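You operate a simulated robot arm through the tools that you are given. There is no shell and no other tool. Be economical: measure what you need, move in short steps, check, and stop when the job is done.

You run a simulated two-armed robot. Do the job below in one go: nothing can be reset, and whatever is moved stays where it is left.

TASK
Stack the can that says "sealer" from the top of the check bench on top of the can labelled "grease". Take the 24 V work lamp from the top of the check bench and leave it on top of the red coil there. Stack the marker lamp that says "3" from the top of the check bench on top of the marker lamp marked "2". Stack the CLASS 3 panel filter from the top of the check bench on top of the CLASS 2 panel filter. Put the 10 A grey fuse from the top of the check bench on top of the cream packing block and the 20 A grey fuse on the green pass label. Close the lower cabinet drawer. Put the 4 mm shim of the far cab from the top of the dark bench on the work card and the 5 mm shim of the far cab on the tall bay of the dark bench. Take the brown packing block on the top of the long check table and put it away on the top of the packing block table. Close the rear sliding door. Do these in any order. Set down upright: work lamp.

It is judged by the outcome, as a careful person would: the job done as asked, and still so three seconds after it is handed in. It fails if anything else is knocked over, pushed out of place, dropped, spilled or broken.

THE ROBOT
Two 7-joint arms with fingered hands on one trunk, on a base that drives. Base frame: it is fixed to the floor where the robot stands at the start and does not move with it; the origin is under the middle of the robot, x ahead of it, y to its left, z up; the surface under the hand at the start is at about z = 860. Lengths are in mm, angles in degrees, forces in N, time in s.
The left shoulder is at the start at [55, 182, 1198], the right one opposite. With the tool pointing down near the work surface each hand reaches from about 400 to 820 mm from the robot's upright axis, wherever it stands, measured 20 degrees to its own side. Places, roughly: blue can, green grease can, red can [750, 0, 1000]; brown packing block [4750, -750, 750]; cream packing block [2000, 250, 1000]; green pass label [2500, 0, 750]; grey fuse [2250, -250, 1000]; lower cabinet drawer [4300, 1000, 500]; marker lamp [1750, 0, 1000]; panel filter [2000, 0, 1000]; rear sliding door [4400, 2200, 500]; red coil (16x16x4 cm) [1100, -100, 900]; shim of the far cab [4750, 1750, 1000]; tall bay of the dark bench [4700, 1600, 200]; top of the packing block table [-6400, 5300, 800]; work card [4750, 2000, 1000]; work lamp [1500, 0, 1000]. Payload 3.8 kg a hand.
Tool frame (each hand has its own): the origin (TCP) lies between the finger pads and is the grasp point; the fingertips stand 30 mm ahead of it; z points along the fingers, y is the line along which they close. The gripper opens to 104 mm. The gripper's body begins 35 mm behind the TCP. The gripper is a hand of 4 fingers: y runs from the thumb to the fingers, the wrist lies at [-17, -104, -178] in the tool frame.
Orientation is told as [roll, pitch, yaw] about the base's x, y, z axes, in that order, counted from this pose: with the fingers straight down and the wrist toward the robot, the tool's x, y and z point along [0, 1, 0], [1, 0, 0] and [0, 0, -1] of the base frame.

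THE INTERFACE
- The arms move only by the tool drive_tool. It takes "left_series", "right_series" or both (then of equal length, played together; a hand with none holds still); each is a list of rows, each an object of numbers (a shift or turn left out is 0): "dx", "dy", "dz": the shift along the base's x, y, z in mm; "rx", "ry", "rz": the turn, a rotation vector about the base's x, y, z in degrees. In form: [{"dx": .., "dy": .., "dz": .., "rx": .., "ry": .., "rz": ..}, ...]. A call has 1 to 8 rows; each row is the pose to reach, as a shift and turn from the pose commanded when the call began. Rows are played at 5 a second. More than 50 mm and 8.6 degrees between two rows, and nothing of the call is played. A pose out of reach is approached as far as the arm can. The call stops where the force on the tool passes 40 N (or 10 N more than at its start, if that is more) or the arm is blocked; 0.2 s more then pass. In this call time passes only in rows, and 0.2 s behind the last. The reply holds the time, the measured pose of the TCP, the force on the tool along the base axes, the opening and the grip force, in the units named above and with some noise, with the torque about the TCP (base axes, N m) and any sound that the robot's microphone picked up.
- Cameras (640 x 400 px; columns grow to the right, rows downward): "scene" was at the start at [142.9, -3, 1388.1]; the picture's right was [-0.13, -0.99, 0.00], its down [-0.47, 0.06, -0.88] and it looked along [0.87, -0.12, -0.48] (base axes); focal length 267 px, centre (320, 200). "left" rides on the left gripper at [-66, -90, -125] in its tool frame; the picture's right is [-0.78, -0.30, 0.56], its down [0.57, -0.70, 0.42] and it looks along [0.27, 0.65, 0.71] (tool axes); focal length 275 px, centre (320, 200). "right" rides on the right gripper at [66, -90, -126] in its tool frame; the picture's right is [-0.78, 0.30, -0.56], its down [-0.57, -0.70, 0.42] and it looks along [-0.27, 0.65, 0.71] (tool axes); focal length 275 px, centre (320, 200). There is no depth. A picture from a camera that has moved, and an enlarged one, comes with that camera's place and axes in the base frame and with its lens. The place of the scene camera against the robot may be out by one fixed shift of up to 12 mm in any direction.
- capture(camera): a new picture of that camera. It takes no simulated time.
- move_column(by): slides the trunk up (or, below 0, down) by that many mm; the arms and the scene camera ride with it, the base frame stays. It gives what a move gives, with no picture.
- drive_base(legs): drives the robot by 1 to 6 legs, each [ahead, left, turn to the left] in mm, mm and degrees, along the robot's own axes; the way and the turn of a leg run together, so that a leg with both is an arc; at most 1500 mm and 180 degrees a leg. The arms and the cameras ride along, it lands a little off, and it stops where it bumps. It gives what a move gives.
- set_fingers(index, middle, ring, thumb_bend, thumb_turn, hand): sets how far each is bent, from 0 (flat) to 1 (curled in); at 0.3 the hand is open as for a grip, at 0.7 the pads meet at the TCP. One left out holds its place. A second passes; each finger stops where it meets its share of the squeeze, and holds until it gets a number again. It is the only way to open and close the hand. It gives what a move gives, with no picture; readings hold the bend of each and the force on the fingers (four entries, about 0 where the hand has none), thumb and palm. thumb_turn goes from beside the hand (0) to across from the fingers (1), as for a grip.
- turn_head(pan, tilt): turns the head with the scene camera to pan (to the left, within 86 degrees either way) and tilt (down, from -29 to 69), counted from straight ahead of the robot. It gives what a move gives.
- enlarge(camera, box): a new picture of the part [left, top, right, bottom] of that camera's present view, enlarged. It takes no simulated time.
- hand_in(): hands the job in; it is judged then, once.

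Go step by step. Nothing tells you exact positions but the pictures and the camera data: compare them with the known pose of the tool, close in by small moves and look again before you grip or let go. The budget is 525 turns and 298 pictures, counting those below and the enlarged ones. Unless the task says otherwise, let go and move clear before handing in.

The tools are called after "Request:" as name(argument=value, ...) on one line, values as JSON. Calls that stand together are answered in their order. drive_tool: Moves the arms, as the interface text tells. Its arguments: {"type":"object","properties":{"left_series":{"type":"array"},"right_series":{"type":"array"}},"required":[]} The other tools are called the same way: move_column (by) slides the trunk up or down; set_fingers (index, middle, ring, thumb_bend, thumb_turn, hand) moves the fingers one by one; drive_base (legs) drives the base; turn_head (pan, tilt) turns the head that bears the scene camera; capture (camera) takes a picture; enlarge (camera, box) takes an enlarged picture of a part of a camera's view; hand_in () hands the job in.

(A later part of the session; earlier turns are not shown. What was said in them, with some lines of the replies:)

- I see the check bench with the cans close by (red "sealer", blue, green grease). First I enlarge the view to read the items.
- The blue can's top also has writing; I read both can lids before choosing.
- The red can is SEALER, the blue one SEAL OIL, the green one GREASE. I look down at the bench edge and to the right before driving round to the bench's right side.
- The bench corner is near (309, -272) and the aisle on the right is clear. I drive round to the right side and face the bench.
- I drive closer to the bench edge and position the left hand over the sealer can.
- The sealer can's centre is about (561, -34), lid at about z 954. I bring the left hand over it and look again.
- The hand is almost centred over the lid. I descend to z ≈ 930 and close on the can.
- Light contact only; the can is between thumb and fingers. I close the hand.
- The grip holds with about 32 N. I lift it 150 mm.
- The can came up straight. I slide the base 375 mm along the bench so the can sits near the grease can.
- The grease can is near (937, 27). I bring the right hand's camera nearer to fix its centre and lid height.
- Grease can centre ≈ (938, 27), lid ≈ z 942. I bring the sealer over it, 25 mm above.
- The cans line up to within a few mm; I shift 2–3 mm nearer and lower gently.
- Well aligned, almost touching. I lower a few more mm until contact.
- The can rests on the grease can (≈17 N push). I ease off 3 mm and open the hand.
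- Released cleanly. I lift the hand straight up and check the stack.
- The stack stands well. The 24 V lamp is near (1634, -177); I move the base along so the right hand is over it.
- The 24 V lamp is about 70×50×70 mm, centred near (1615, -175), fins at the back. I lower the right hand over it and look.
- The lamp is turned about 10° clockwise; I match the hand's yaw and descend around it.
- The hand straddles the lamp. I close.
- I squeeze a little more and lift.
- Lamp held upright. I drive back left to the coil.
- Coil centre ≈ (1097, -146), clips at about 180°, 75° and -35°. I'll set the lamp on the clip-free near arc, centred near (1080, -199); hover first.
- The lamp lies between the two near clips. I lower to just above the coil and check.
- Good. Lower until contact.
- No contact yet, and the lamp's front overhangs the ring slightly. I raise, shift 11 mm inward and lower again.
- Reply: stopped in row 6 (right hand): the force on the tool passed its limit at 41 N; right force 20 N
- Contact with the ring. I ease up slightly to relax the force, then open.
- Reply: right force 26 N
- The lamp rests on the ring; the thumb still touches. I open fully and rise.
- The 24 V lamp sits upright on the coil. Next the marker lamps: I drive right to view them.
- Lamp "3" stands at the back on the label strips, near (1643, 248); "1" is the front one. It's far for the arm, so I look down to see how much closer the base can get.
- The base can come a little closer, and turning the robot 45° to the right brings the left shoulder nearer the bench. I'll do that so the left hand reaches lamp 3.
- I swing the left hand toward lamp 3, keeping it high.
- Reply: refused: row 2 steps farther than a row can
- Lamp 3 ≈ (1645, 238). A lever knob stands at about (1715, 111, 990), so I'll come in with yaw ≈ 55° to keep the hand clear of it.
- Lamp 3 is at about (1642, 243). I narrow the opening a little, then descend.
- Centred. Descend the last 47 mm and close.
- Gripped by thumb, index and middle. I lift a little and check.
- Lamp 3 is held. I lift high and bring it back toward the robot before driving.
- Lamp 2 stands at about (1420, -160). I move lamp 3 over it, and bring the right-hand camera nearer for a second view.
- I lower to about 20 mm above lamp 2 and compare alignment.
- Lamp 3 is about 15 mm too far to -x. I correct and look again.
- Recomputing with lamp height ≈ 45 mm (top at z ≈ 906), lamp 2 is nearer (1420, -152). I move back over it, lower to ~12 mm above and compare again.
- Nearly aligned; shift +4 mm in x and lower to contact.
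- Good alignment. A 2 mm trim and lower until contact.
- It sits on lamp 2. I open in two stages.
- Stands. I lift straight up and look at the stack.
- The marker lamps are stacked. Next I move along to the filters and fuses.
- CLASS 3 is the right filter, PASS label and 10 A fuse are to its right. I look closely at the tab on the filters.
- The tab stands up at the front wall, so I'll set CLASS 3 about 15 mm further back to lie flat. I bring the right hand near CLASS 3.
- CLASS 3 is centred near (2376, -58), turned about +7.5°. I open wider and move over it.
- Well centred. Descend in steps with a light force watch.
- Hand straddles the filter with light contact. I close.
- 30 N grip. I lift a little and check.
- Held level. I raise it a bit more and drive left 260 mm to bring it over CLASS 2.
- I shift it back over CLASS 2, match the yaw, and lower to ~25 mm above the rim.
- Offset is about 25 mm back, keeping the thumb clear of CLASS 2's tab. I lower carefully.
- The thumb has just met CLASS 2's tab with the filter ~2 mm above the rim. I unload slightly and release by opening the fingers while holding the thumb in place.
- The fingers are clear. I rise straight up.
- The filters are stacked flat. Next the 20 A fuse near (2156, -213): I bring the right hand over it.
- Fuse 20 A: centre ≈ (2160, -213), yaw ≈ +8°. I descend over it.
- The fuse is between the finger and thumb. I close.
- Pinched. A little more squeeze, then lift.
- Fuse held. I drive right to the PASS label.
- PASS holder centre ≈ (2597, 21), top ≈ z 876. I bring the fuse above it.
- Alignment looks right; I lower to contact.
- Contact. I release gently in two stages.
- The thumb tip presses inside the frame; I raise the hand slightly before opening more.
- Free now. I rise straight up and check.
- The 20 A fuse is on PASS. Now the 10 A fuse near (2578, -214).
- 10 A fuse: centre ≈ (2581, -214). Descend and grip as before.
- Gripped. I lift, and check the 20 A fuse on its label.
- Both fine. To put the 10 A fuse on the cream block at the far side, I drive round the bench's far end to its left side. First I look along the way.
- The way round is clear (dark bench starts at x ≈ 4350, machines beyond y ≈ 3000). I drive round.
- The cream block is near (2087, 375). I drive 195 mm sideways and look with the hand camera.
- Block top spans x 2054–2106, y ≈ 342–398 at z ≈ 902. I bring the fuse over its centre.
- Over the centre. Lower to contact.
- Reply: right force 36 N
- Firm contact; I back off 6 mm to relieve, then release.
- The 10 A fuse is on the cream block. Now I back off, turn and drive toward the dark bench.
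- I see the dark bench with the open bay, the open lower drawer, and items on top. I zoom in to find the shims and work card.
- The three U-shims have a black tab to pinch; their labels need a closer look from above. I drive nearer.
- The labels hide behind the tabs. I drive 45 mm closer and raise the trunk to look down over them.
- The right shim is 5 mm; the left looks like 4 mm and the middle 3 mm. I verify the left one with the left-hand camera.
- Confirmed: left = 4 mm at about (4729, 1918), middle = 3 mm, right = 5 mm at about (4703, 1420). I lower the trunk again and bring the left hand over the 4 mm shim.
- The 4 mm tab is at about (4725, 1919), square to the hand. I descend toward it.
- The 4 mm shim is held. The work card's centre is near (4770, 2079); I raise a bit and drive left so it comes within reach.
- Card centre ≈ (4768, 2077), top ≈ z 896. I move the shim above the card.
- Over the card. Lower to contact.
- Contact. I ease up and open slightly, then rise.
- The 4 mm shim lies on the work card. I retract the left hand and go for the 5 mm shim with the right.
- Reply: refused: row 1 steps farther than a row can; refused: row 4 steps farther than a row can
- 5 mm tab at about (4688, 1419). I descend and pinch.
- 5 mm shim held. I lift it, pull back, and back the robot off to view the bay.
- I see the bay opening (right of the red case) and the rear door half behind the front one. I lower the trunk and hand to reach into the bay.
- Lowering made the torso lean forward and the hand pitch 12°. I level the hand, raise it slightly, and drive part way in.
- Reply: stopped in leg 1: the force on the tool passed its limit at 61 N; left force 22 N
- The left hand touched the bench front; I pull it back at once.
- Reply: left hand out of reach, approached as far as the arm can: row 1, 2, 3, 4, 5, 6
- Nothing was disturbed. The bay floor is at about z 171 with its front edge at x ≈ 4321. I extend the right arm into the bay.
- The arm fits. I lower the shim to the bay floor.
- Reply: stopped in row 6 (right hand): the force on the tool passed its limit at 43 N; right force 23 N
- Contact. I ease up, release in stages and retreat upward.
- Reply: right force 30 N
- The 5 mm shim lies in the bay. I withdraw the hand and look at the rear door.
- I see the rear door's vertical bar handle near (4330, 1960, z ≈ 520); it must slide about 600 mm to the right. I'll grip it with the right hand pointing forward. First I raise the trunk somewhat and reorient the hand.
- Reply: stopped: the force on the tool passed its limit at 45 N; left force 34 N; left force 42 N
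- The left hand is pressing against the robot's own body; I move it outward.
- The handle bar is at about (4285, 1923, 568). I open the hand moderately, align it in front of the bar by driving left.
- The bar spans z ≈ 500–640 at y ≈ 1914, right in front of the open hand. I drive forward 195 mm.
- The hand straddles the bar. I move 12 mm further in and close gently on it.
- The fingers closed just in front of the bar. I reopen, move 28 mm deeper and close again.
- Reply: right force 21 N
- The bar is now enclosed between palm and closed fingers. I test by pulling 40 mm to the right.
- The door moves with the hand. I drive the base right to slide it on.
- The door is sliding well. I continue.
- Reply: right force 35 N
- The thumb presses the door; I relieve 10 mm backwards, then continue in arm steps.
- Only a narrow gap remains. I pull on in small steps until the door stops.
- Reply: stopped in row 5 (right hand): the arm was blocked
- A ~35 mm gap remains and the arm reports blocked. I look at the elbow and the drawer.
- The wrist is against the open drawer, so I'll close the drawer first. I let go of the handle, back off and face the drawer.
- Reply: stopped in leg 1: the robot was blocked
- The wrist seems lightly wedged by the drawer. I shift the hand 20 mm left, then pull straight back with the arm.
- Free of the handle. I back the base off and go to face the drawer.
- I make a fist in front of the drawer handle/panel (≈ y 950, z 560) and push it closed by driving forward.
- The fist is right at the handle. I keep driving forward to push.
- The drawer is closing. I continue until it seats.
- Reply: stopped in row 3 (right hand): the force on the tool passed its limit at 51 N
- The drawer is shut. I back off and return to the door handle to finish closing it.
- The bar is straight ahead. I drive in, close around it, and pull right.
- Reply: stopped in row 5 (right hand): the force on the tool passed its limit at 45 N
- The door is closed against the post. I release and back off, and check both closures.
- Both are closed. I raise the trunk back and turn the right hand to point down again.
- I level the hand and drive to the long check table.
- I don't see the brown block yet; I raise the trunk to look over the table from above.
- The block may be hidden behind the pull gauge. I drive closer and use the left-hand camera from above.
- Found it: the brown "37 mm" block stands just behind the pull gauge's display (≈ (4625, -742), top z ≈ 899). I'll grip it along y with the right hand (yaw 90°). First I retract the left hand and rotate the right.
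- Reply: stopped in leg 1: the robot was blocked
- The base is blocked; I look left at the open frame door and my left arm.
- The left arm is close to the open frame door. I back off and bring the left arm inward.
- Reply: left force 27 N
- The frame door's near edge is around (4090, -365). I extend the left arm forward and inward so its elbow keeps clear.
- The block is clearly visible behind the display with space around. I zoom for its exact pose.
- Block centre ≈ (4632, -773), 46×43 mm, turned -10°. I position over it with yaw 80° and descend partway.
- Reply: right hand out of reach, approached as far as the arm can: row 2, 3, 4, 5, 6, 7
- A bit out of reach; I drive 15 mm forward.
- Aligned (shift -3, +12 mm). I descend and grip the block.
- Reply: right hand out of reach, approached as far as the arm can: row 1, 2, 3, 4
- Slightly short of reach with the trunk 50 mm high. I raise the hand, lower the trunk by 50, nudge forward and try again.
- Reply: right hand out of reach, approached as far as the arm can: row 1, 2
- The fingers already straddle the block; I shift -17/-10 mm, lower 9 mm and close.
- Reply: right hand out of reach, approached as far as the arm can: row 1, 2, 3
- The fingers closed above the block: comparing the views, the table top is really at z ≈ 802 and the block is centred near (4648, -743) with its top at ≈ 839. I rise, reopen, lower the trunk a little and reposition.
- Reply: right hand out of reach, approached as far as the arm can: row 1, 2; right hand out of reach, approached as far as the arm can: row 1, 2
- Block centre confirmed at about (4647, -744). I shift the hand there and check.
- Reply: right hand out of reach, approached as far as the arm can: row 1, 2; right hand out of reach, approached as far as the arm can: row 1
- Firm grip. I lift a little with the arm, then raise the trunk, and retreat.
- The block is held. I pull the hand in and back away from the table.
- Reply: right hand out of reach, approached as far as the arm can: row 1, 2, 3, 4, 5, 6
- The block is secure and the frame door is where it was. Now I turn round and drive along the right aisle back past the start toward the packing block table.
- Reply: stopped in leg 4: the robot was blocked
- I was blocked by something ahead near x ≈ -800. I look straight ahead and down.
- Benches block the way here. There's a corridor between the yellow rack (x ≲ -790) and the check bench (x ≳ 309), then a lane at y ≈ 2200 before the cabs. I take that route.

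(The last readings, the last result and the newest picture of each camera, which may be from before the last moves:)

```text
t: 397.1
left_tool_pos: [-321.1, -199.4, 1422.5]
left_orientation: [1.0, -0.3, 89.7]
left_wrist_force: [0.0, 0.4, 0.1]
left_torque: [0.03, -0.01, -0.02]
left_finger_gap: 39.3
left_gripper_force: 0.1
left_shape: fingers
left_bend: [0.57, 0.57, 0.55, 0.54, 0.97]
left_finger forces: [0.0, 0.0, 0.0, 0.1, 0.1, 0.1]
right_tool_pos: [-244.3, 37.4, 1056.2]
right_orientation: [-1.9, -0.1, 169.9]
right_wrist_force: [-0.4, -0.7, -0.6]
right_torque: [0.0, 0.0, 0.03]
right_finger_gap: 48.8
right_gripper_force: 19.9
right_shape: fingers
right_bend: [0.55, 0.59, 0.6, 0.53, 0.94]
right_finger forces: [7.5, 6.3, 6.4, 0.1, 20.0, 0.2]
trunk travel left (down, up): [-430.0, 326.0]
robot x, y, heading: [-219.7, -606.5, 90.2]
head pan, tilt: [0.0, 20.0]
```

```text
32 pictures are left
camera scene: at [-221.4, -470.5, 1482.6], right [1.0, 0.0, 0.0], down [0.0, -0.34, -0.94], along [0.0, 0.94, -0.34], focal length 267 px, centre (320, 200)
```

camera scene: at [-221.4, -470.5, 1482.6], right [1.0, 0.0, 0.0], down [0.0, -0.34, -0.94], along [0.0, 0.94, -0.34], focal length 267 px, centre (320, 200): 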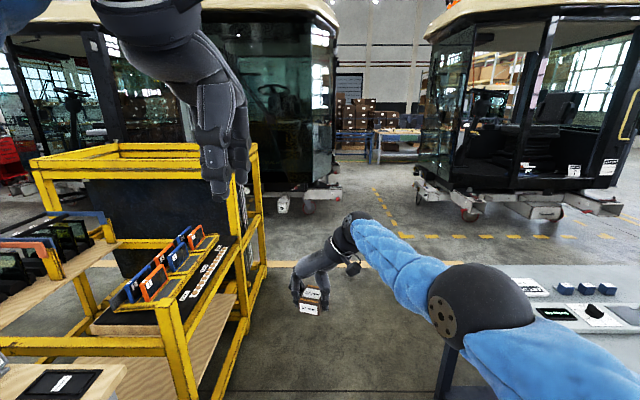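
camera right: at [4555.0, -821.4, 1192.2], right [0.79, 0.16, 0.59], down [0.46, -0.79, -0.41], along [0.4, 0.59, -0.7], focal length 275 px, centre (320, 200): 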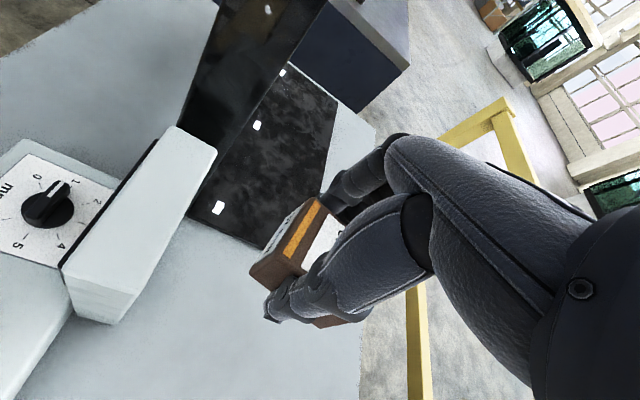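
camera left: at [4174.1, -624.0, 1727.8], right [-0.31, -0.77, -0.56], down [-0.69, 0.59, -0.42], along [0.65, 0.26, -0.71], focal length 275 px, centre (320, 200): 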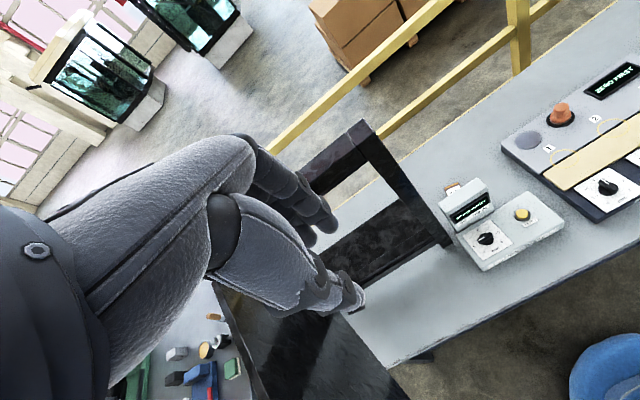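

The corridor is clear. I drive through to y ≈ 2350, then turn left and look.

Request:
drive_base(legs=[[1480, 0, 0], [1470, 0, 0], [0, 0, 70]])

Request:
turn_head(pan=-10, tilt=12)

Request:
capture(camera="scene")

```text
t: 409.7
left_tool_pos: [-303.5, 2506.2, 1421.5]
left_orientation: [0.9, -0.3, 89.5]
left_wrist_force: [-0.8, 0.8, 0.2]
left_torque: [-0.06, 0.04, 0.0]
left_finger_gap: 39.5
left_gripper_force: 0.1
left_shape: fingers
left_bend: [0.57, 0.57, 0.55, 0.54, 0.97]
left_finger forces: [0.0, 0.1, 0.1, 0.0, 0.0, 0.0]
right_tool_pos: [-213.5, 2738.6, 1046.9]
right_orientation: [-1.0, 1.4, 169.7]
right_wrist_force: [15.5, -10.8, 1.8]
right_torque: [0.22, 0.37, 0.17]
right_finger_gap: 49.4
right_gripper_force: 32.3
right_shape: fingers
right_bend: [0.57, 0.63, 0.63, 0.53, 0.93]
right_finger forces: [7.1, 23.7, 11.3, 0.0, 22.6, 0.0]
trunk travel left (down, up): [-430.0, 326.0]
robot x, y, heading: [-206.0, 2096.9, 89.8]
head pan, tilt: [0.0, 20.0]
stopped in leg 2: the force on the tool passed its limit at 47 N (the readings are from after the stop); the commanded pose is now the measured one
```

```text
t: 410.4
left_tool_pos: [-302.2, 2501.9, 1424.1]
left_orientation: [1.0, -0.4, 89.4]
left_wrist_force: [0.0, 0.5, 1.2]
left_torque: [-0.02, 0.0, 0.01]
left_finger_gap: 39.2
left_gripper_force: 0.0
left_shape: fingers
left_bend: [0.57, 0.57, 0.55, 0.54, 0.97]
left_finger forces: [0.0, 0.0, 0.0, 0.0, 0.1, 0.1]
right_tool_pos: [-215.5, 2735.5, 1048.1]
right_orientation: [-1.4, 1.1, 169.8]
right_wrist_force: [22.0, -8.4, -3.5]
right_torque: [0.02, 0.15, -0.27]
right_finger_gap: 49.6
right_gripper_force: 36.2
right_shape: fingers
right_bend: [0.57, 0.64, 0.64, 0.53, 0.92]
right_finger forces: [6.4, 26.4, 15.0, 0.0, 24.4, 0.1]
trunk travel left (down, up): [-430.0, 326.0]
robot x, y, heading: [-201.2, 2094.8, 89.8]
head pan, tilt: [-10.0, 12.0]
```

```text
31 pictures are left
camera scene: at [-186.6, 2229.4, 1495.6], right [0.98, -0.17, 0.0], down [-0.04, -0.2, -0.98], along [0.17, 0.96, -0.21], focal length 267 px, centre (320, 200)
```

scene: 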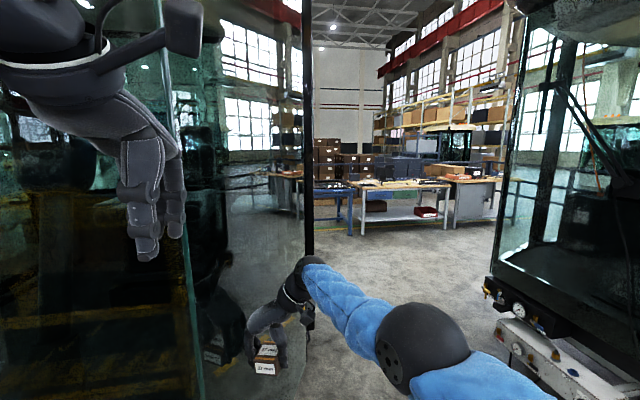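

The right hand just touched the cab glass. I back off, then turn left.

Request:
drive_base(legs=[[-200, 0, 0], [0, 0, 90]])

Request:
turn_head(pan=-15, tilt=15)

Request:
capture(camera="scene")

Request:
capture(camera="right")

```text
t: 415.8
left_tool_pos: [-614.5, 1806.1, 1423.7]
left_orientation: [0.8, -0.4, 178.0]
left_wrist_force: [0.1, 0.2, 0.2]
left_torque: [0.02, 0.02, 0.03]
left_finger_gap: 39.4
left_gripper_force: 0.2
left_shape: fingers
left_bend: [0.57, 0.57, 0.55, 0.54, 0.97]
left_finger forces: [0.0, 0.1, 0.0, 0.1, 0.0, 0.1]
right_tool_pos: [-844.7, 1896.7, 1049.4]
right_orientation: [-1.5, 1.0, -101.8]
right_wrist_force: [-1.1, 0.7, -0.5]
right_torque: [-0.01, -0.02, 0.03]
right_finger_gap: 49.0
right_gripper_force: 19.8
right_shape: fingers
right_bend: [0.56, 0.61, 0.62, 0.53, 0.93]
right_finger forces: [8.4, 5.3, 5.9, 0.0, 19.3, 0.0]
trunk travel left (down, up): [-430.0, 326.0]
robot x, y, heading: [-204.9, 1891.0, 178.2]
head pan, tilt: [-10.0, 12.0]
```

```text
t: 416.4
left_tool_pos: [-613.8, 1804.8, 1423.1]
left_orientation: [0.8, -0.4, 178.0]
left_wrist_force: [0.1, 0.5, 0.2]
left_torque: [-0.01, 0.0, 0.0]
left_finger_gap: 39.4
left_gripper_force: 0.0
left_shape: fingers
left_bend: [0.57, 0.57, 0.55, 0.54, 0.97]
left_finger forces: [0.1, 0.0, 0.0, 0.0, 0.0, 0.1]
right_tool_pos: [-845.2, 1896.7, 1049.1]
right_orientation: [-1.2, 1.1, -101.8]
right_wrist_force: [0.9, 0.2, -0.9]
right_torque: [0.02, 0.06, -0.01]
right_finger_gap: 49.2
right_gripper_force: 19.3
right_shape: fingers
right_bend: [0.56, 0.61, 0.62, 0.53, 0.93]
right_finger forces: [8.3, 5.3, 5.9, 0.1, 19.5, 0.1]
trunk travel left (down, up): [-430.0, 326.0]
robot x, y, heading: [-203.1, 1894.5, 178.0]
head pan, tilt: [-15.0, 15.0]
```

```text
30 pictures are left
camera scene: at [-329.2, 1931.2, 1490.8], right [0.29, 0.96, 0.0], down [0.25, -0.07, -0.97], along [-0.93, 0.28, -0.26], focal length 267 px, centre (320, 200)
```

scene: 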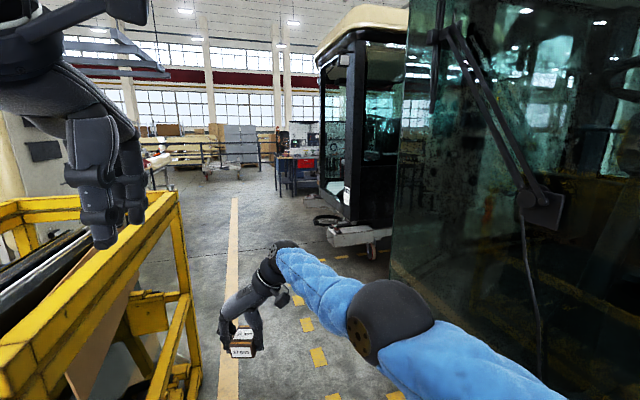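

```text
29 pictures are left
camera right: at [-760.4, 1968.1, 1174.9], right [-0.81, -0.14, 0.57], down [-0.42, 0.81, -0.4], along [-0.41, -0.56, -0.72], focal length 275 px, centre (320, 200)
```

right: 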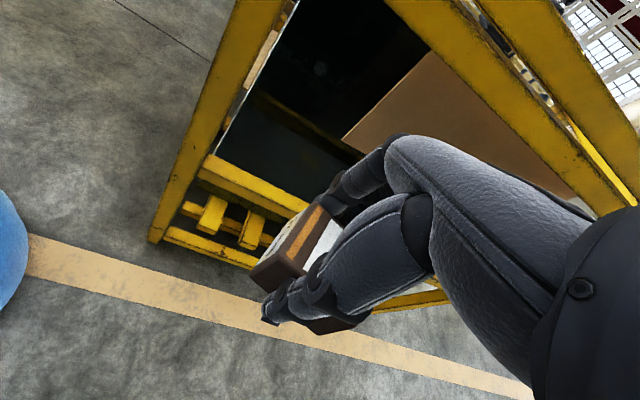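

The block is still held and the lane ahead is clear. I drive along it.

Request:
drive_base(legs=[[0, -120, 0], [1500, 0, 0], [1500, 0, 0], [1000, 0, 0]])

Request:
turn_head(pan=-35, tilt=12)

Request:
capture(camera="scene")

```text
t: 436.6
left_tool_pos: [-4628.3, 2066.3, 1423.1]
left_orientation: [0.8, -0.4, 177.5]
left_wrist_force: [0.8, -0.1, -0.2]
left_torque: [0.0, 0.02, 0.07]
left_finger_gap: 38.9
left_gripper_force: 0.1
left_shape: fingers
left_bend: [0.57, 0.57, 0.55, 0.54, 0.97]
left_finger forces: [0.1, 0.0, 0.1, 0.0, 0.0, 0.0]
right_tool_pos: [-4858.7, 2160.3, 1048.3]
right_orientation: [-1.3, 1.1, -102.2]
right_wrist_force: [-0.5, -1.2, -1.4]
right_torque: [-0.01, -0.03, 0.01]
right_finger_gap: 49.1
right_gripper_force: 19.5
right_shape: fingers
right_bend: [0.56, 0.61, 0.62, 0.53, 0.93]
right_finger forces: [8.4, 5.3, 5.9, 0.0, 19.5, 0.0]
trunk travel left (down, up): [-430.0, 326.0]
robot x, y, heading: [-4219.0, 2153.8, 178.2]
head pan, tilt: [-15.0, 15.0]
```

```text
t: 437.4
left_tool_pos: [-4627.2, 2065.7, 1423.8]
left_orientation: [0.8, -0.5, 177.6]
left_wrist_force: [-0.8, 0.1, -0.4]
left_torque: [-0.01, 0.03, 0.02]
left_finger_gap: 39.0
left_gripper_force: 0.0
left_shape: fingers
left_bend: [0.57, 0.57, 0.55, 0.54, 0.97]
left_finger forces: [0.0, 0.1, 0.1, 0.0, 0.0, 0.0]
right_tool_pos: [-4858.3, 2161.0, 1047.8]
right_orientation: [-1.3, 1.2, -102.1]
right_wrist_force: [-0.6, 0.6, -2.6]
right_torque: [-0.02, -0.01, 0.03]
right_finger_gap: 48.8
right_gripper_force: 19.3
right_shape: fingers
right_bend: [0.56, 0.61, 0.62, 0.53, 0.93]
right_finger forces: [8.4, 5.2, 6.0, 0.0, 19.4, 0.0]
trunk travel left (down, up): [-430.0, 326.0]
robot x, y, heading: [-4215.8, 2157.4, 178.1]
head pan, tilt: [-35.0, 12.0]
```

```text
28 pictures are left
camera scene: at [-4328.3, 2220.9, 1495.7], right [0.6, 0.8, 0.0], down [0.17, -0.12, -0.98], along [-0.78, 0.59, -0.21], focal length 267 px, centre (320, 200)
```

scene: 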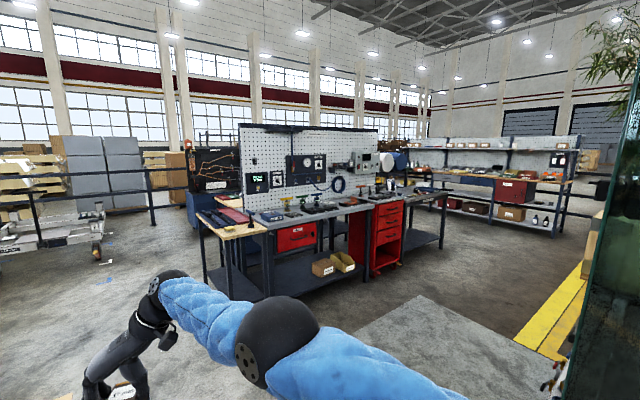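

Request:
enlarge(camera="scene", box=[340, 130, 580, 280])

```text
2.67 times, centred on (460, 205) of scene
camera zoom: at [-4328.3, 2220.9, 1495.7], right [0.6, 0.8, 0.0], down [0.17, -0.12, -0.98], along [-0.78, 0.59, -0.21], focal length 713 px, centre (-53, 187)
```

zoom: 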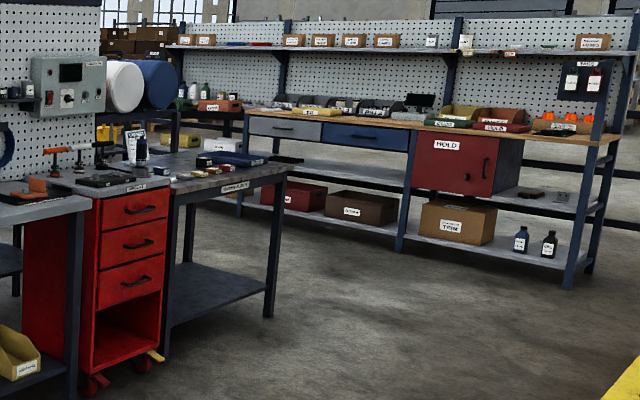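

The grey table by the red cabinet at about (-6170…-6600, 4830…5900) matches the packing block table. I drive to it via open floor.

Request:
drive_base(legs=[[1100, 0, 0], [0, 0, -88], [1500, 0, 0], [1500, 0, 0]])

Request:
turn_head(pan=45, tilt=20)

Request:
capture(camera="scene")

```text
t: 460.9
left_tool_pos: [-5524.3, 5576.7, 1424.0]
left_orientation: [0.8, -0.4, 91.2]
left_wrist_force: [0.1, 0.0, -0.7]
left_torque: [0.01, 0.0, 0.01]
left_finger_gap: 39.0
left_gripper_force: 0.1
left_shape: fingers
left_bend: [0.57, 0.57, 0.55, 0.54, 0.97]
left_finger forces: [0.1, 0.1, 0.0, 0.0, 0.0, 0.0]
right_tool_pos: [-5444.4, 5812.7, 1049.8]
right_orientation: [-1.3, 1.1, 171.6]
right_wrist_force: [-0.1, 0.3, 0.1]
right_torque: [-0.02, 0.02, -0.01]
right_finger_gap: 48.9
right_gripper_force: 19.2
right_shape: fingers
right_bend: [0.56, 0.61, 0.62, 0.53, 0.93]
right_finger forces: [8.1, 5.3, 5.8, 0.1, 19.2, 0.0]
trunk travel left (down, up): [-430.0, 326.0]
robot x, y, heading: [-5410.4, 5175.1, 91.8]
head pan, tilt: [-35.0, 12.0]
```

```text
t: 462.5
left_tool_pos: [-5523.0, 5576.8, 1423.4]
left_orientation: [0.9, -0.4, 91.2]
left_wrist_force: [0.7, 0.2, -0.8]
left_torque: [-0.01, -0.01, -0.01]
left_finger_gap: 39.3
left_gripper_force: 0.0
left_shape: fingers
left_bend: [0.57, 0.57, 0.55, 0.54, 0.97]
left_finger forces: [0.0, 0.0, 0.1, 0.0, 0.0, 0.1]
right_tool_pos: [-5444.7, 5812.7, 1048.7]
right_orientation: [-1.2, 1.1, 171.6]
right_wrist_force: [-0.1, 0.2, -1.1]
right_torque: [-0.01, 0.05, 0.05]
right_finger_gap: 48.9
right_gripper_force: 19.2
right_shape: fingers
right_bend: [0.56, 0.61, 0.62, 0.53, 0.93]
right_finger forces: [8.2, 5.2, 5.7, 0.1, 19.0, 0.0]
trunk travel left (down, up): [-430.0, 326.0]
robot x, y, heading: [-5407.3, 5176.3, 91.9]
head pan, tilt: [45.0, 20.0]
```

```text
26 pictures are left
camera scene: at [-5481.5, 5279.6, 1482.7], right [0.69, 0.73, 0.0], down [0.25, -0.24, -0.94], along [-0.68, 0.65, -0.34], focal length 267 px, centre (320, 200)
```

scene: 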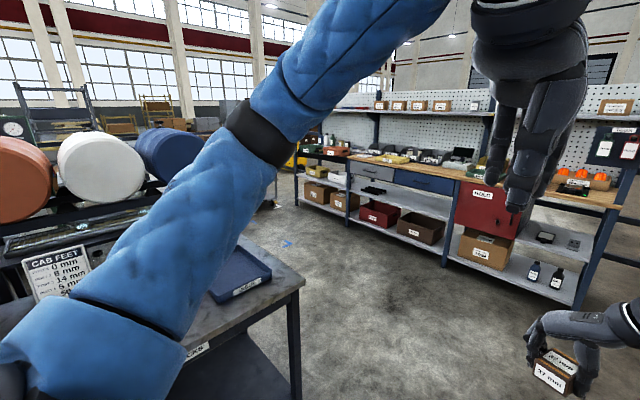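

I turn to face the table and look.

Request:
drive_base(legs=[[0, 0, 88]])

Request:
turn_head(pan=-5, tilt=40)

Request:
capture(camera="scene")

Request:
capture(camera="right")

```text
t: 466.6
left_tool_pos: [-5818.2, 5073.1, 1422.9]
left_orientation: [0.8, -0.4, 179.2]
left_wrist_force: [-0.7, 0.2, 0.0]
left_torque: [-0.02, 0.0, 0.03]
left_finger_gap: 39.1
left_gripper_force: 0.0
left_shape: fingers
left_bend: [0.57, 0.57, 0.55, 0.54, 0.97]
left_finger forces: [0.0, 0.1, 0.1, 0.0, 0.0, 0.0]
right_tool_pos: [-6050.4, 5159.1, 1048.9]
right_orientation: [-1.3, 1.1, -100.4]
right_wrist_force: [0.7, -0.2, -1.3]
right_torque: [-0.03, 0.03, 0.02]
right_finger_gap: 49.2
right_gripper_force: 19.0
right_shape: fingers
right_bend: [0.56, 0.61, 0.62, 0.53, 0.93]
right_finger forces: [8.0, 5.4, 5.5, 0.0, 18.8, 0.0]
trunk travel left (down, up): [-430.0, 326.0]
robot x, y, heading: [-5406.7, 5172.5, 180.1]
head pan, tilt: [45.0, 20.0]
```

```text
t: 467.8
left_tool_pos: [-5817.8, 5071.4, 1424.2]
left_orientation: [0.8, -0.4, 179.2]
left_wrist_force: [0.4, -0.8, -1.0]
left_torque: [0.01, 0.02, -0.02]
left_finger_gap: 39.4
left_gripper_force: 0.0
left_shape: fingers
left_bend: [0.57, 0.57, 0.55, 0.54, 0.97]
left_finger forces: [0.0, 0.0, 0.0, 0.1, 0.0, 0.1]
right_tool_pos: [-6049.9, 5160.2, 1048.8]
right_orientation: [-1.3, 1.2, -100.6]
right_wrist_force: [0.0, -0.8, -1.3]
right_torque: [-0.03, 0.01, 0.0]
right_finger_gap: 48.9
right_gripper_force: 18.8
right_shape: fingers
right_bend: [0.56, 0.61, 0.62, 0.53, 0.93]
right_finger forces: [8.0, 5.4, 5.5, 0.0, 19.0, 0.1]
trunk travel left (down, up): [-430.0, 326.0]
robot x, y, heading: [-5410.5, 5175.8, 179.8]
head pan, tilt: [-5.0, 40.0]
```

```text
25 pictures are left
camera scene: at [-5531.2, 5189.7, 1451.3], right [0.09, 1.0, 0.0], down [0.64, -0.06, -0.77], along [-0.76, 0.07, -0.64], focal length 267 px, centre (320, 200)
```

scene: 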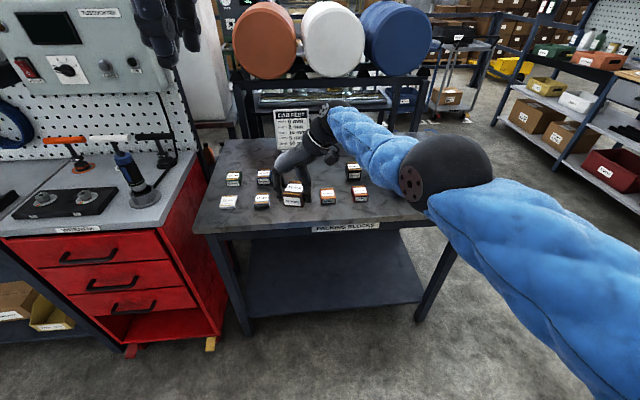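

```text
24 pictures are left
camera right: at [-5968.8, 5232.5, 1174.9], right [-0.81, -0.16, 0.57], down [-0.45, 0.8, -0.4], along [-0.39, -0.57, -0.72], focal length 275 px, centre (320, 200)
```

right: 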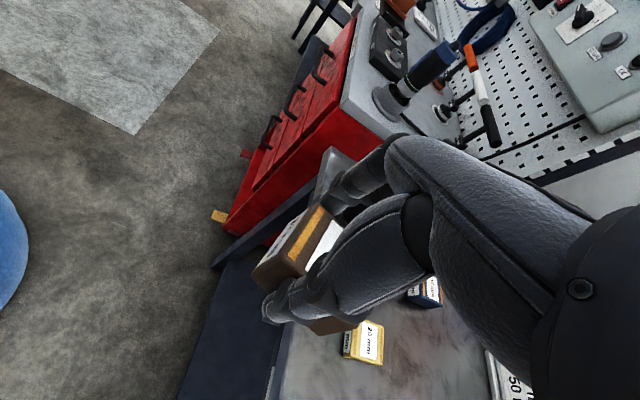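

This is the "PACKING BLOCKS" table; there's free space at its right part around (-6260, 5530). I drive so that the block hovers there.

Request:
drive_base(legs=[[0, -365, 0], [205, 0, 0]])

Request:
capture(camera="scene")

Request:
capture(camera="right")

```text
t: 471.4
left_tool_pos: [-6023.1, 5442.1, 1423.0]
left_orientation: [0.9, -0.4, 179.3]
left_wrist_force: [-0.7, -0.6, -0.1]
left_torque: [-0.02, -0.05, 0.0]
left_finger_gap: 39.4
left_gripper_force: 0.1
left_shape: fingers
left_bend: [0.57, 0.57, 0.55, 0.54, 0.97]
left_finger forces: [0.0, 0.0, 0.1, 0.0, 0.0, 0.1]
right_tool_pos: [-6256.1, 5529.8, 1049.2]
right_orientation: [-1.4, 1.1, -100.3]
right_wrist_force: [-0.1, -0.1, -0.3]
right_torque: [-0.01, -0.04, -0.03]
right_finger_gap: 49.0
right_gripper_force: 18.9
right_shape: fingers
right_bend: [0.56, 0.61, 0.62, 0.53, 0.93]
right_finger forces: [8.1, 5.3, 5.6, 0.0, 18.9, 0.1]
trunk travel left (down, up): [-430.0, 326.0]
robot x, y, heading: [-5616.5, 5541.9, 179.8]
head pan, tilt: [-5.0, 40.0]
```

```text
23 pictures are left
camera scene: at [-5737.3, 5559.1, 1451.1], right [0.09, 1.0, 0.0], down [0.64, -0.06, -0.77], along [-0.76, 0.07, -0.64], focal length 267 px, centre (320, 200)
```

scene: 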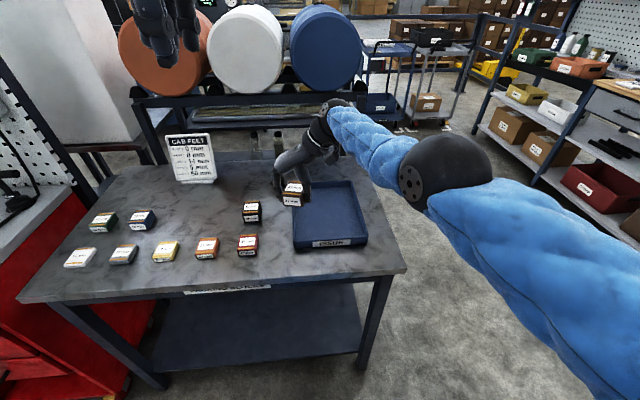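

```text
22 pictures are left
camera right: at [-6174.8, 5601.5, 1174.5], right [-0.81, -0.17, 0.57], down [-0.45, 0.8, -0.4], along [-0.39, -0.57, -0.72], focal length 275 px, centre (320, 200)
```

right: 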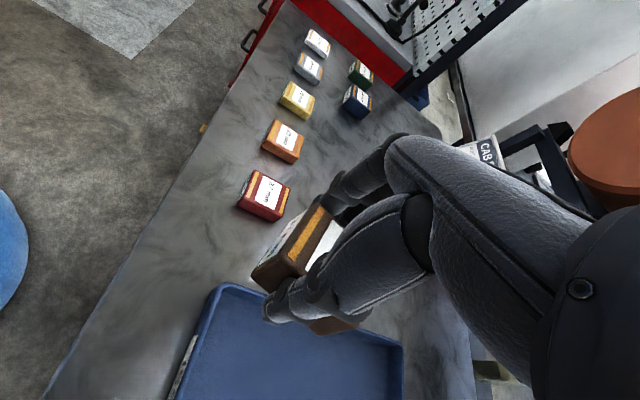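

I see a free gap in the back row of blocks around (-6430, 5200), clear of the blue tray. I drive there.

Request:
drive_base(legs=[[0, 330, 0], [172, 0, 0]])

Request:
capture(camera="right")

Request:
capture(camera="scene")

```text
t: 474.6
left_tool_pos: [-6193.7, 5110.0, 1422.5]
left_orientation: [0.9, -0.3, 179.9]
left_wrist_force: [0.4, 0.6, 0.3]
left_torque: [0.01, -0.06, -0.02]
left_finger_gap: 39.3
left_gripper_force: 0.0
left_shape: fingers
left_bend: [0.57, 0.57, 0.55, 0.54, 0.97]
left_finger forces: [0.0, 0.1, 0.0, 0.0, 0.0, 0.0]
right_tool_pos: [-6427.8, 5194.2, 1048.7]
right_orientation: [-1.3, 1.1, -99.7]
right_wrist_force: [0.1, 0.2, -1.9]
right_torque: [0.02, -0.01, -0.03]
right_finger_gap: 49.0
right_gripper_force: 18.8
right_shape: fingers
right_bend: [0.56, 0.61, 0.62, 0.53, 0.93]
right_finger forces: [8.1, 5.4, 5.6, 0.0, 18.9, 0.0]
trunk travel left (down, up): [-430.0, 326.0]
robot x, y, heading: [-5784.6, 5213.3, -179.6]
head pan, tilt: [-5.0, 40.0]
```

```text
21 pictures are left
camera right: at [-6345.9, 5267.9, 1174.3], right [-0.8, -0.17, 0.57], down [-0.45, 0.8, -0.4], along [-0.38, -0.58, -0.72], focal length 275 px, centre (320, 200)
```

right: 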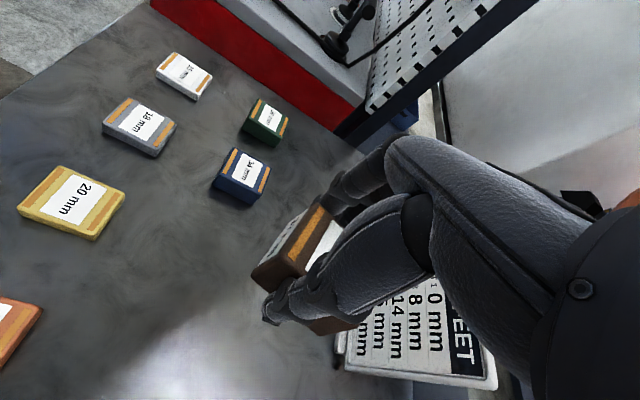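

```text
20 pictures are left
camera scene: at [-5908.1, 5229.9, 1451.1], right [0.08, 1.0, 0.0], down [0.64, -0.05, -0.77], along [-0.76, 0.06, -0.64], focal length 267 px, centre (320, 200)
```

scene: 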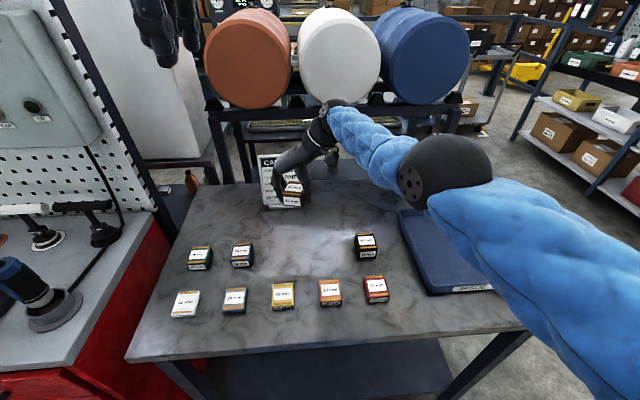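

The spot is fine; I shift 38 mm toward me (in line with the back row) and lower.

Request:
drive_tool(right_series=[{"dx": 20, "dz": -20}, {"dx": 38, "dz": -50}, {"dx": 38, "dz": -90}, {"dx": 38, "dz": -130}, {"dx": 38, "dz": -165}])

Request:
capture(camera="right")

Request:
capture(camera="scene")

```text
t: 475.8
left_tool_pos: [-6193.1, 5109.9, 1423.5]
left_orientation: [0.9, -0.3, 179.9]
left_wrist_force: [0.3, -1.0, -0.3]
left_torque: [0.0, 0.0, 0.02]
left_finger_gap: 39.4
left_gripper_force: 0.0
left_shape: fingers
left_bend: [0.57, 0.57, 0.55, 0.54, 0.97]
left_finger forces: [0.1, 0.0, 0.0, 0.0, 0.0, 0.1]
right_tool_pos: [-6387.0, 5192.5, 884.5]
right_orientation: [-1.3, 1.1, -99.8]
right_wrist_force: [0.7, 0.4, -0.6]
right_torque: [-0.02, -0.01, -0.04]
right_finger_gap: 48.8
right_gripper_force: 18.5
right_shape: fingers
right_bend: [0.56, 0.61, 0.62, 0.53, 0.93]
right_finger forces: [8.0, 5.4, 5.6, 0.1, 18.8, 0.0]
right hand out of reach, approached as far as the arm can: row 1, 2, 3, 4
trunk travel left (down, up): [-430.0, 326.0]
robot x, y, heading: [-5791.1, 5215.0, -179.7]
head pan, tilt: [-5.0, 40.0]
```

```text
19 pictures are left
camera right: at [-6306.8, 5268.0, 1010.0], right [-0.8, -0.17, 0.57], down [-0.45, 0.8, -0.4], along [-0.38, -0.58, -0.72], focal length 275 px, centre (320, 200)
```

right: 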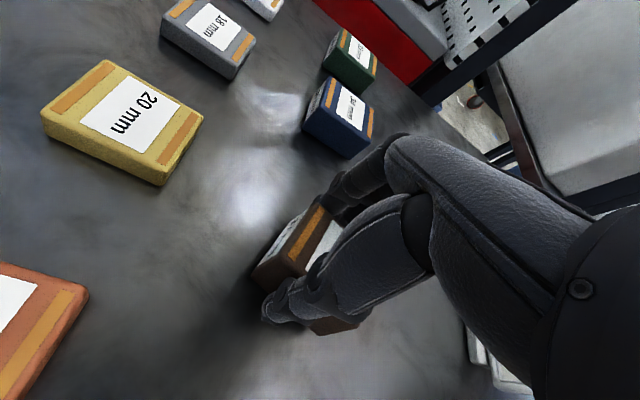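

```text
18 pictures are left
camera scene: at [-5906.4, 5230.3, 1451.3], right [0.08, 1.0, 0.0], down [0.64, -0.05, -0.77], along [-0.76, 0.06, -0.64], focal length 267 px, centre (320, 200)
```

scene: 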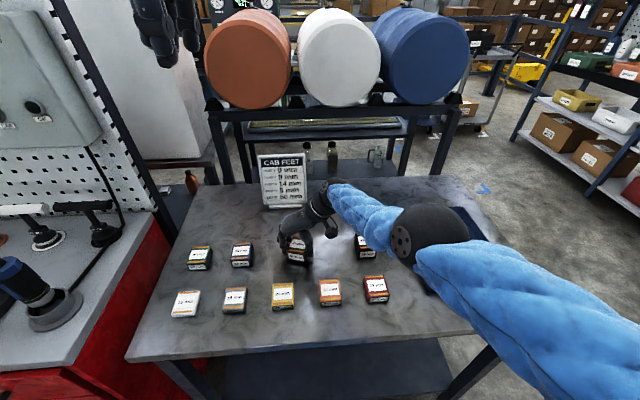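

Clear spot. I lower to contact.

Request:
drive_tool(right_series=[{"dz": -20}, {"dz": -35}, {"dz": -42}, {"dz": -46}, {"dz": -50}, {"dz": -54}])

Request:
capture(camera="right")

```text
t: 476.4
left_tool_pos: [-6191.0, 5110.5, 1423.4]
left_orientation: [0.9, -0.3, 180.0]
left_wrist_force: [-0.5, -0.7, -0.4]
left_torque: [0.01, -0.02, 0.01]
left_finger_gap: 39.5
left_gripper_force: 0.0
left_shape: fingers
left_bend: [0.57, 0.57, 0.55, 0.54, 0.97]
left_finger forces: [0.0, 0.0, 0.0, 0.0, 0.0, 0.1]
right_tool_pos: [-6390.3, 5192.1, 874.8]
right_orientation: [-2.9, 0.0, -100.3]
right_wrist_force: [2.5, 1.1, 17.2]
right_torque: [-0.23, 0.03, 0.14]
right_finger_gap: 50.2
right_gripper_force: 21.8
right_shape: fingers
right_bend: [0.56, 0.6, 0.62, 0.53, 0.93]
right_finger forces: [8.2, 6.7, 6.2, 0.1, 23.4, 0.0]
right hand out of reach, approached as far as the arm can: row 1, 2
trunk travel left (down, up): [-430.0, 326.0]
robot x, y, heading: [-5785.8, 5212.6, -179.5]
head pan, tilt: [-5.0, 40.0]
stopped in row 2 (right hand): the force on the tool passed its limit at 45 N (the readings are from after the stop); the commanded pose is now the measured one
```

```text
17 pictures are left
camera right: at [-6304.9, 5267.5, 996.7], right [-0.79, -0.16, 0.6], down [-0.46, 0.8, -0.4], along [-0.41, -0.58, -0.7], focal length 275 px, centre (320, 200)
```

right: 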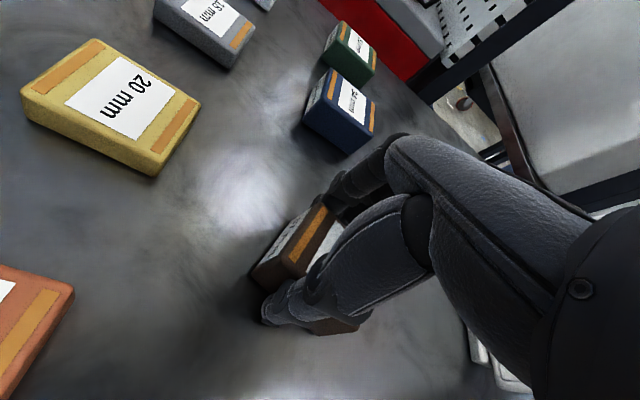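

Contact with the table (top ≈ 840). I ease off 2 mm and release.

Request:
drive_tool(right_series=[{"dz": 2}])

Request:
set_fingers(hand="right", index=0.5, middle=0.5, ring=0.5, thumb_bend=0.47)

Request:
capture(camera="right")

```text
t: 476.8
left_tool_pos: [-6190.3, 5110.3, 1424.4]
left_orientation: [1.0, -0.5, 180.0]
left_wrist_force: [-1.3, 0.8, -0.5]
left_torque: [0.03, -0.02, 0.02]
left_finger_gap: 39.5
left_gripper_force: 0.0
left_shape: fingers
left_bend: [0.57, 0.57, 0.55, 0.54, 0.97]
left_finger forces: [0.0, 0.0, 0.0, 0.0, 0.0, 0.0]
right_tool_pos: [-6388.7, 5192.8, 874.9]
right_orientation: [-2.8, 0.1, -100.4]
right_wrist_force: [-2.7, -0.7, 15.2]
right_torque: [-0.32, 0.16, 0.03]
right_finger_gap: 49.9
right_gripper_force: 22.5
right_shape: fingers
right_bend: [0.56, 0.6, 0.62, 0.54, 0.93]
right_finger forces: [9.3, 7.2, 6.8, 0.0, 22.0, 0.0]
trunk travel left (down, up): [-430.0, 326.0]
robot x, y, heading: [-5785.9, 5211.5, -179.6]
head pan, tilt: [-5.0, 40.0]
```

```text
t: 477.8
left_tool_pos: [-6189.5, 5112.8, 1424.0]
left_orientation: [0.9, -0.5, 180.0]
left_wrist_force: [-0.3, 0.1, 0.8]
left_torque: [-0.02, 0.0, 0.04]
left_finger_gap: 39.3
left_gripper_force: 0.0
left_shape: fingers
left_bend: [0.57, 0.57, 0.55, 0.54, 0.97]
left_finger forces: [0.1, 0.0, 0.1, 0.1, 0.1, 0.0]
right_tool_pos: [-6389.8, 5195.0, 874.6]
right_orientation: [-2.9, 0.0, -100.3]
right_wrist_force: [-3.3, 6.7, 20.6]
right_torque: [-0.5, 0.07, -0.12]
right_finger_gap: 54.5
right_gripper_force: 11.8
right_shape: fingers
right_bend: [0.54, 0.51, 0.5, 0.46, 0.97]
right_finger forces: [18.1, 2.6, 0.0, 0.1, 2.1, 0.0]
trunk travel left (down, up): [-430.0, 326.0]
robot x, y, heading: [-5786.5, 5211.8, -179.6]
head pan, tilt: [-5.0, 40.0]
```

```text
16 pictures are left
camera right: at [-6303.6, 5269.0, 996.7], right [-0.79, -0.16, 0.59], down [-0.46, 0.8, -0.39], along [-0.41, -0.58, -0.7], focal length 275 px, centre (320, 200)
```

right: 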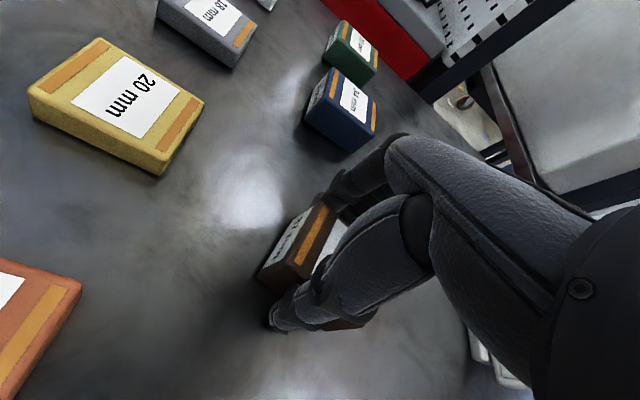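

The index tip presses the table; I rise a few mm, open more and lift away.

Request:
drive_tool(right_series=[{"dz": 4}, {"dz": 8}])

Request:
set_fingers(hand="right", index=0.4, middle=0.4, ring=0.4, thumb_bend=0.38)

Request:
drive_tool(right_series=[{"dz": 20}, {"dz": 60}, {"dz": 105}, {"dz": 150}])

Request:
capture(camera="right")

Request:
enlarge(camera="scene", box=[160, 150, 440, 330])

```text
t: 478.4
left_tool_pos: [-6192.1, 5110.1, 1423.4]
left_orientation: [1.0, -0.4, 180.0]
left_wrist_force: [-1.3, 0.2, 0.0]
left_torque: [-0.04, -0.02, 0.02]
left_finger_gap: 39.2
left_gripper_force: 0.1
left_shape: fingers
left_bend: [0.57, 0.57, 0.55, 0.54, 0.97]
left_finger forces: [0.0, 0.0, 0.0, 0.0, 0.1, 0.0]
right_tool_pos: [-6388.0, 5193.1, 877.2]
right_orientation: [-2.4, 0.4, -100.0]
right_wrist_force: [-0.2, 0.7, 1.0]
right_torque: [0.02, -0.03, -0.03]
right_finger_gap: 58.0
right_gripper_force: 0.3
right_shape: fingers
right_bend: [0.5, 0.5, 0.5, 0.47, 0.97]
right_finger forces: [0.0, 0.0, 0.0, 0.0, 0.4, 0.0]
trunk travel left (down, up): [-430.0, 326.0]
robot x, y, heading: [-5785.0, 5212.7, -179.4]
head pan, tilt: [-5.0, 40.0]
```

```text
t: 479.4
left_tool_pos: [-6192.0, 5109.5, 1424.4]
left_orientation: [0.8, -0.3, 180.0]
left_wrist_force: [-0.1, -0.1, -0.1]
left_torque: [0.0, -0.03, -0.03]
left_finger_gap: 39.3
left_gripper_force: 0.0
left_shape: fingers
left_bend: [0.57, 0.57, 0.55, 0.54, 0.97]
left_finger forces: [0.0, 0.0, 0.1, 0.0, 0.0, 0.0]
right_tool_pos: [-6390.0, 5192.8, 880.2]
right_orientation: [-2.6, 0.2, -100.2]
right_wrist_force: [0.4, 0.1, 0.5]
right_torque: [-0.05, -0.02, -0.02]
right_finger_gap: 81.5
right_gripper_force: 0.1
right_shape: fingers
right_bend: [0.4, 0.4, 0.4, 0.38, 0.97]
right_finger forces: [0.0, 0.0, 0.0, 0.1, 0.0, 0.0]
trunk travel left (down, up): [-430.0, 326.0]
robot x, y, heading: [-5786.7, 5212.5, -179.7]
head pan, tilt: [-5.0, 40.0]
```

```text
t: 480.4
left_tool_pos: [-6191.9, 5109.9, 1424.4]
left_orientation: [1.0, -0.5, 179.8]
left_wrist_force: [-0.3, 0.4, -0.3]
left_torque: [-0.03, 0.04, 0.05]
left_finger_gap: 39.3
left_gripper_force: 0.1
left_shape: fingers
left_bend: [0.57, 0.57, 0.55, 0.54, 0.97]
left_finger forces: [0.1, 0.1, 0.0, 0.0, 0.1, 0.1]
right_tool_pos: [-6426.1, 5184.3, 1029.0]
right_orientation: [-2.6, 0.3, -100.3]
right_wrist_force: [0.3, 0.5, -0.7]
right_torque: [-0.01, 0.02, -0.02]
right_finger_gap: 81.7
right_gripper_force: 0.1
right_shape: fingers
right_bend: [0.4, 0.4, 0.4, 0.38, 0.97]
right_finger forces: [0.0, 0.0, 0.0, 0.1, 0.0, 0.1]
right hand out of reach, approached as far as the arm can: row 1, 2, 3, 4
trunk travel left (down, up): [-430.0, 326.0]
robot x, y, heading: [-5785.5, 5216.8, -179.6]
head pan, tilt: [-5.0, 40.0]
```

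```text
15 pictures are left
camera right: at [-6341.2, 5258.9, 1151.9], right [-0.79, -0.16, 0.59], down [-0.46, 0.8, -0.4], along [-0.41, -0.58, -0.7], focal length 275 px, centre (320, 200)
```

right: 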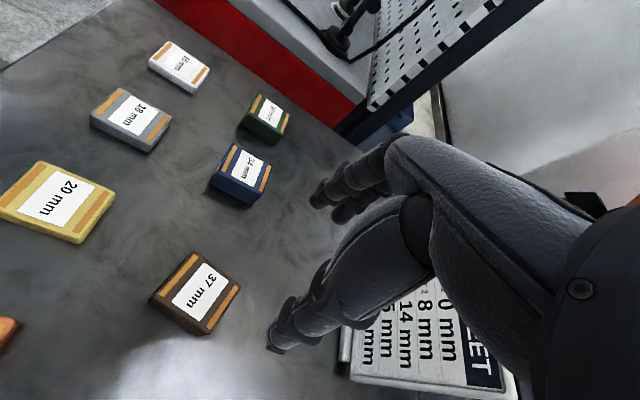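

```text
2.22 times, centred on (300, 240) of scene
camera zoom: at [-5905.8, 5230.0, 1451.3], right [0.08, 1.0, 0.0], down [0.64, -0.05, -0.77], along [-0.76, 0.06, -0.64], focal length 594 px, centre (364, 111)
```

zoom: 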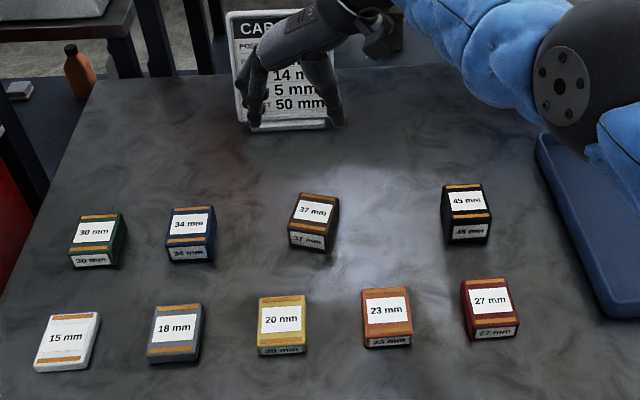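

The brown block stands in its row on the packing block table. I back away from the table.

Request:
drive_base(legs=[[-500, 0, 0]])

Request:
capture(camera="scene")

```text
t: 483.3
left_tool_pos: [-5697.9, 5112.2, 1423.9]
left_orientation: [0.9, -0.4, -179.8]
left_wrist_force: [0.2, -0.3, -0.1]
left_torque: [-0.02, 0.04, -0.02]
left_finger_gap: 39.3
left_gripper_force: 0.1
left_shape: fingers
left_bend: [0.57, 0.57, 0.55, 0.54, 0.97]
left_finger forces: [0.0, 0.1, 0.0, 0.0, 0.0, 0.1]
right_tool_pos: [-5933.3, 5187.0, 1028.6]
right_orientation: [-2.6, 0.4, -99.9]
right_wrist_force: [0.0, -1.3, -0.6]
right_torque: [-0.05, 0.02, 0.0]
right_finger_gap: 81.7
right_gripper_force: 0.0
right_shape: fingers
right_bend: [0.4, 0.4, 0.4, 0.38, 0.97]
right_finger forces: [0.0, 0.2, 0.0, 0.0, 0.0, 0.0]
trunk travel left (down, up): [-430.0, 326.0]
robot x, y, heading: [-5291.4, 5220.0, -179.0]
head pan, tilt: [-5.0, 40.0]
```

```text
13 pictures are left
camera scene: at [-5412.8, 5233.9, 1451.3], right [0.08, 1.0, 0.0], down [0.64, -0.05, -0.77], along [-0.76, 0.06, -0.64], focal length 267 px, centre (320, 200)
```

scene: 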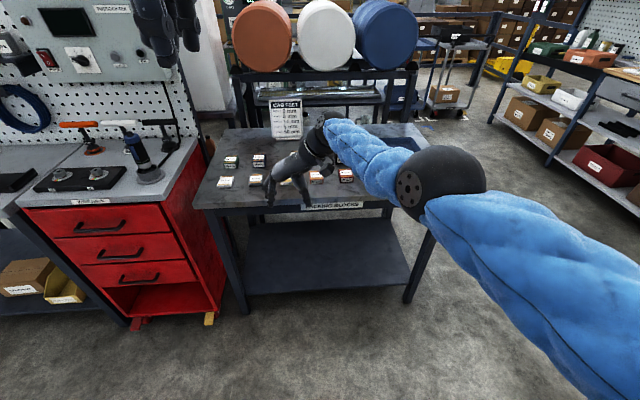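

Both hands are empty and clear, and every item on the list has been done, so I hand the job in.

Request:
hand_in()

```text
The job is handed in.
```

I carried out every part of the job and handed it in, with both hands empty and clear at the end.

I looked at each result when I finished it. I did not go back to the check bench or dark bench for a final look before handing in.

- **Work lamp:** the 24 V lamp stands upright on the near side of the coil ring, because it is small enough to drop through the middle.
- **Filters:** the CLASS 3 filter sits about 25 mm behind centre on CLASS 2, so that it lies flat behind the tab.
- **Contacts on the way:** my left hand touched the front of the dark bench, and my right hand touched the glass of a cab. The base was stopped against a bench near the start, and stopped again beside the open frame door at the long check table. I saw no item out of place afterwards.
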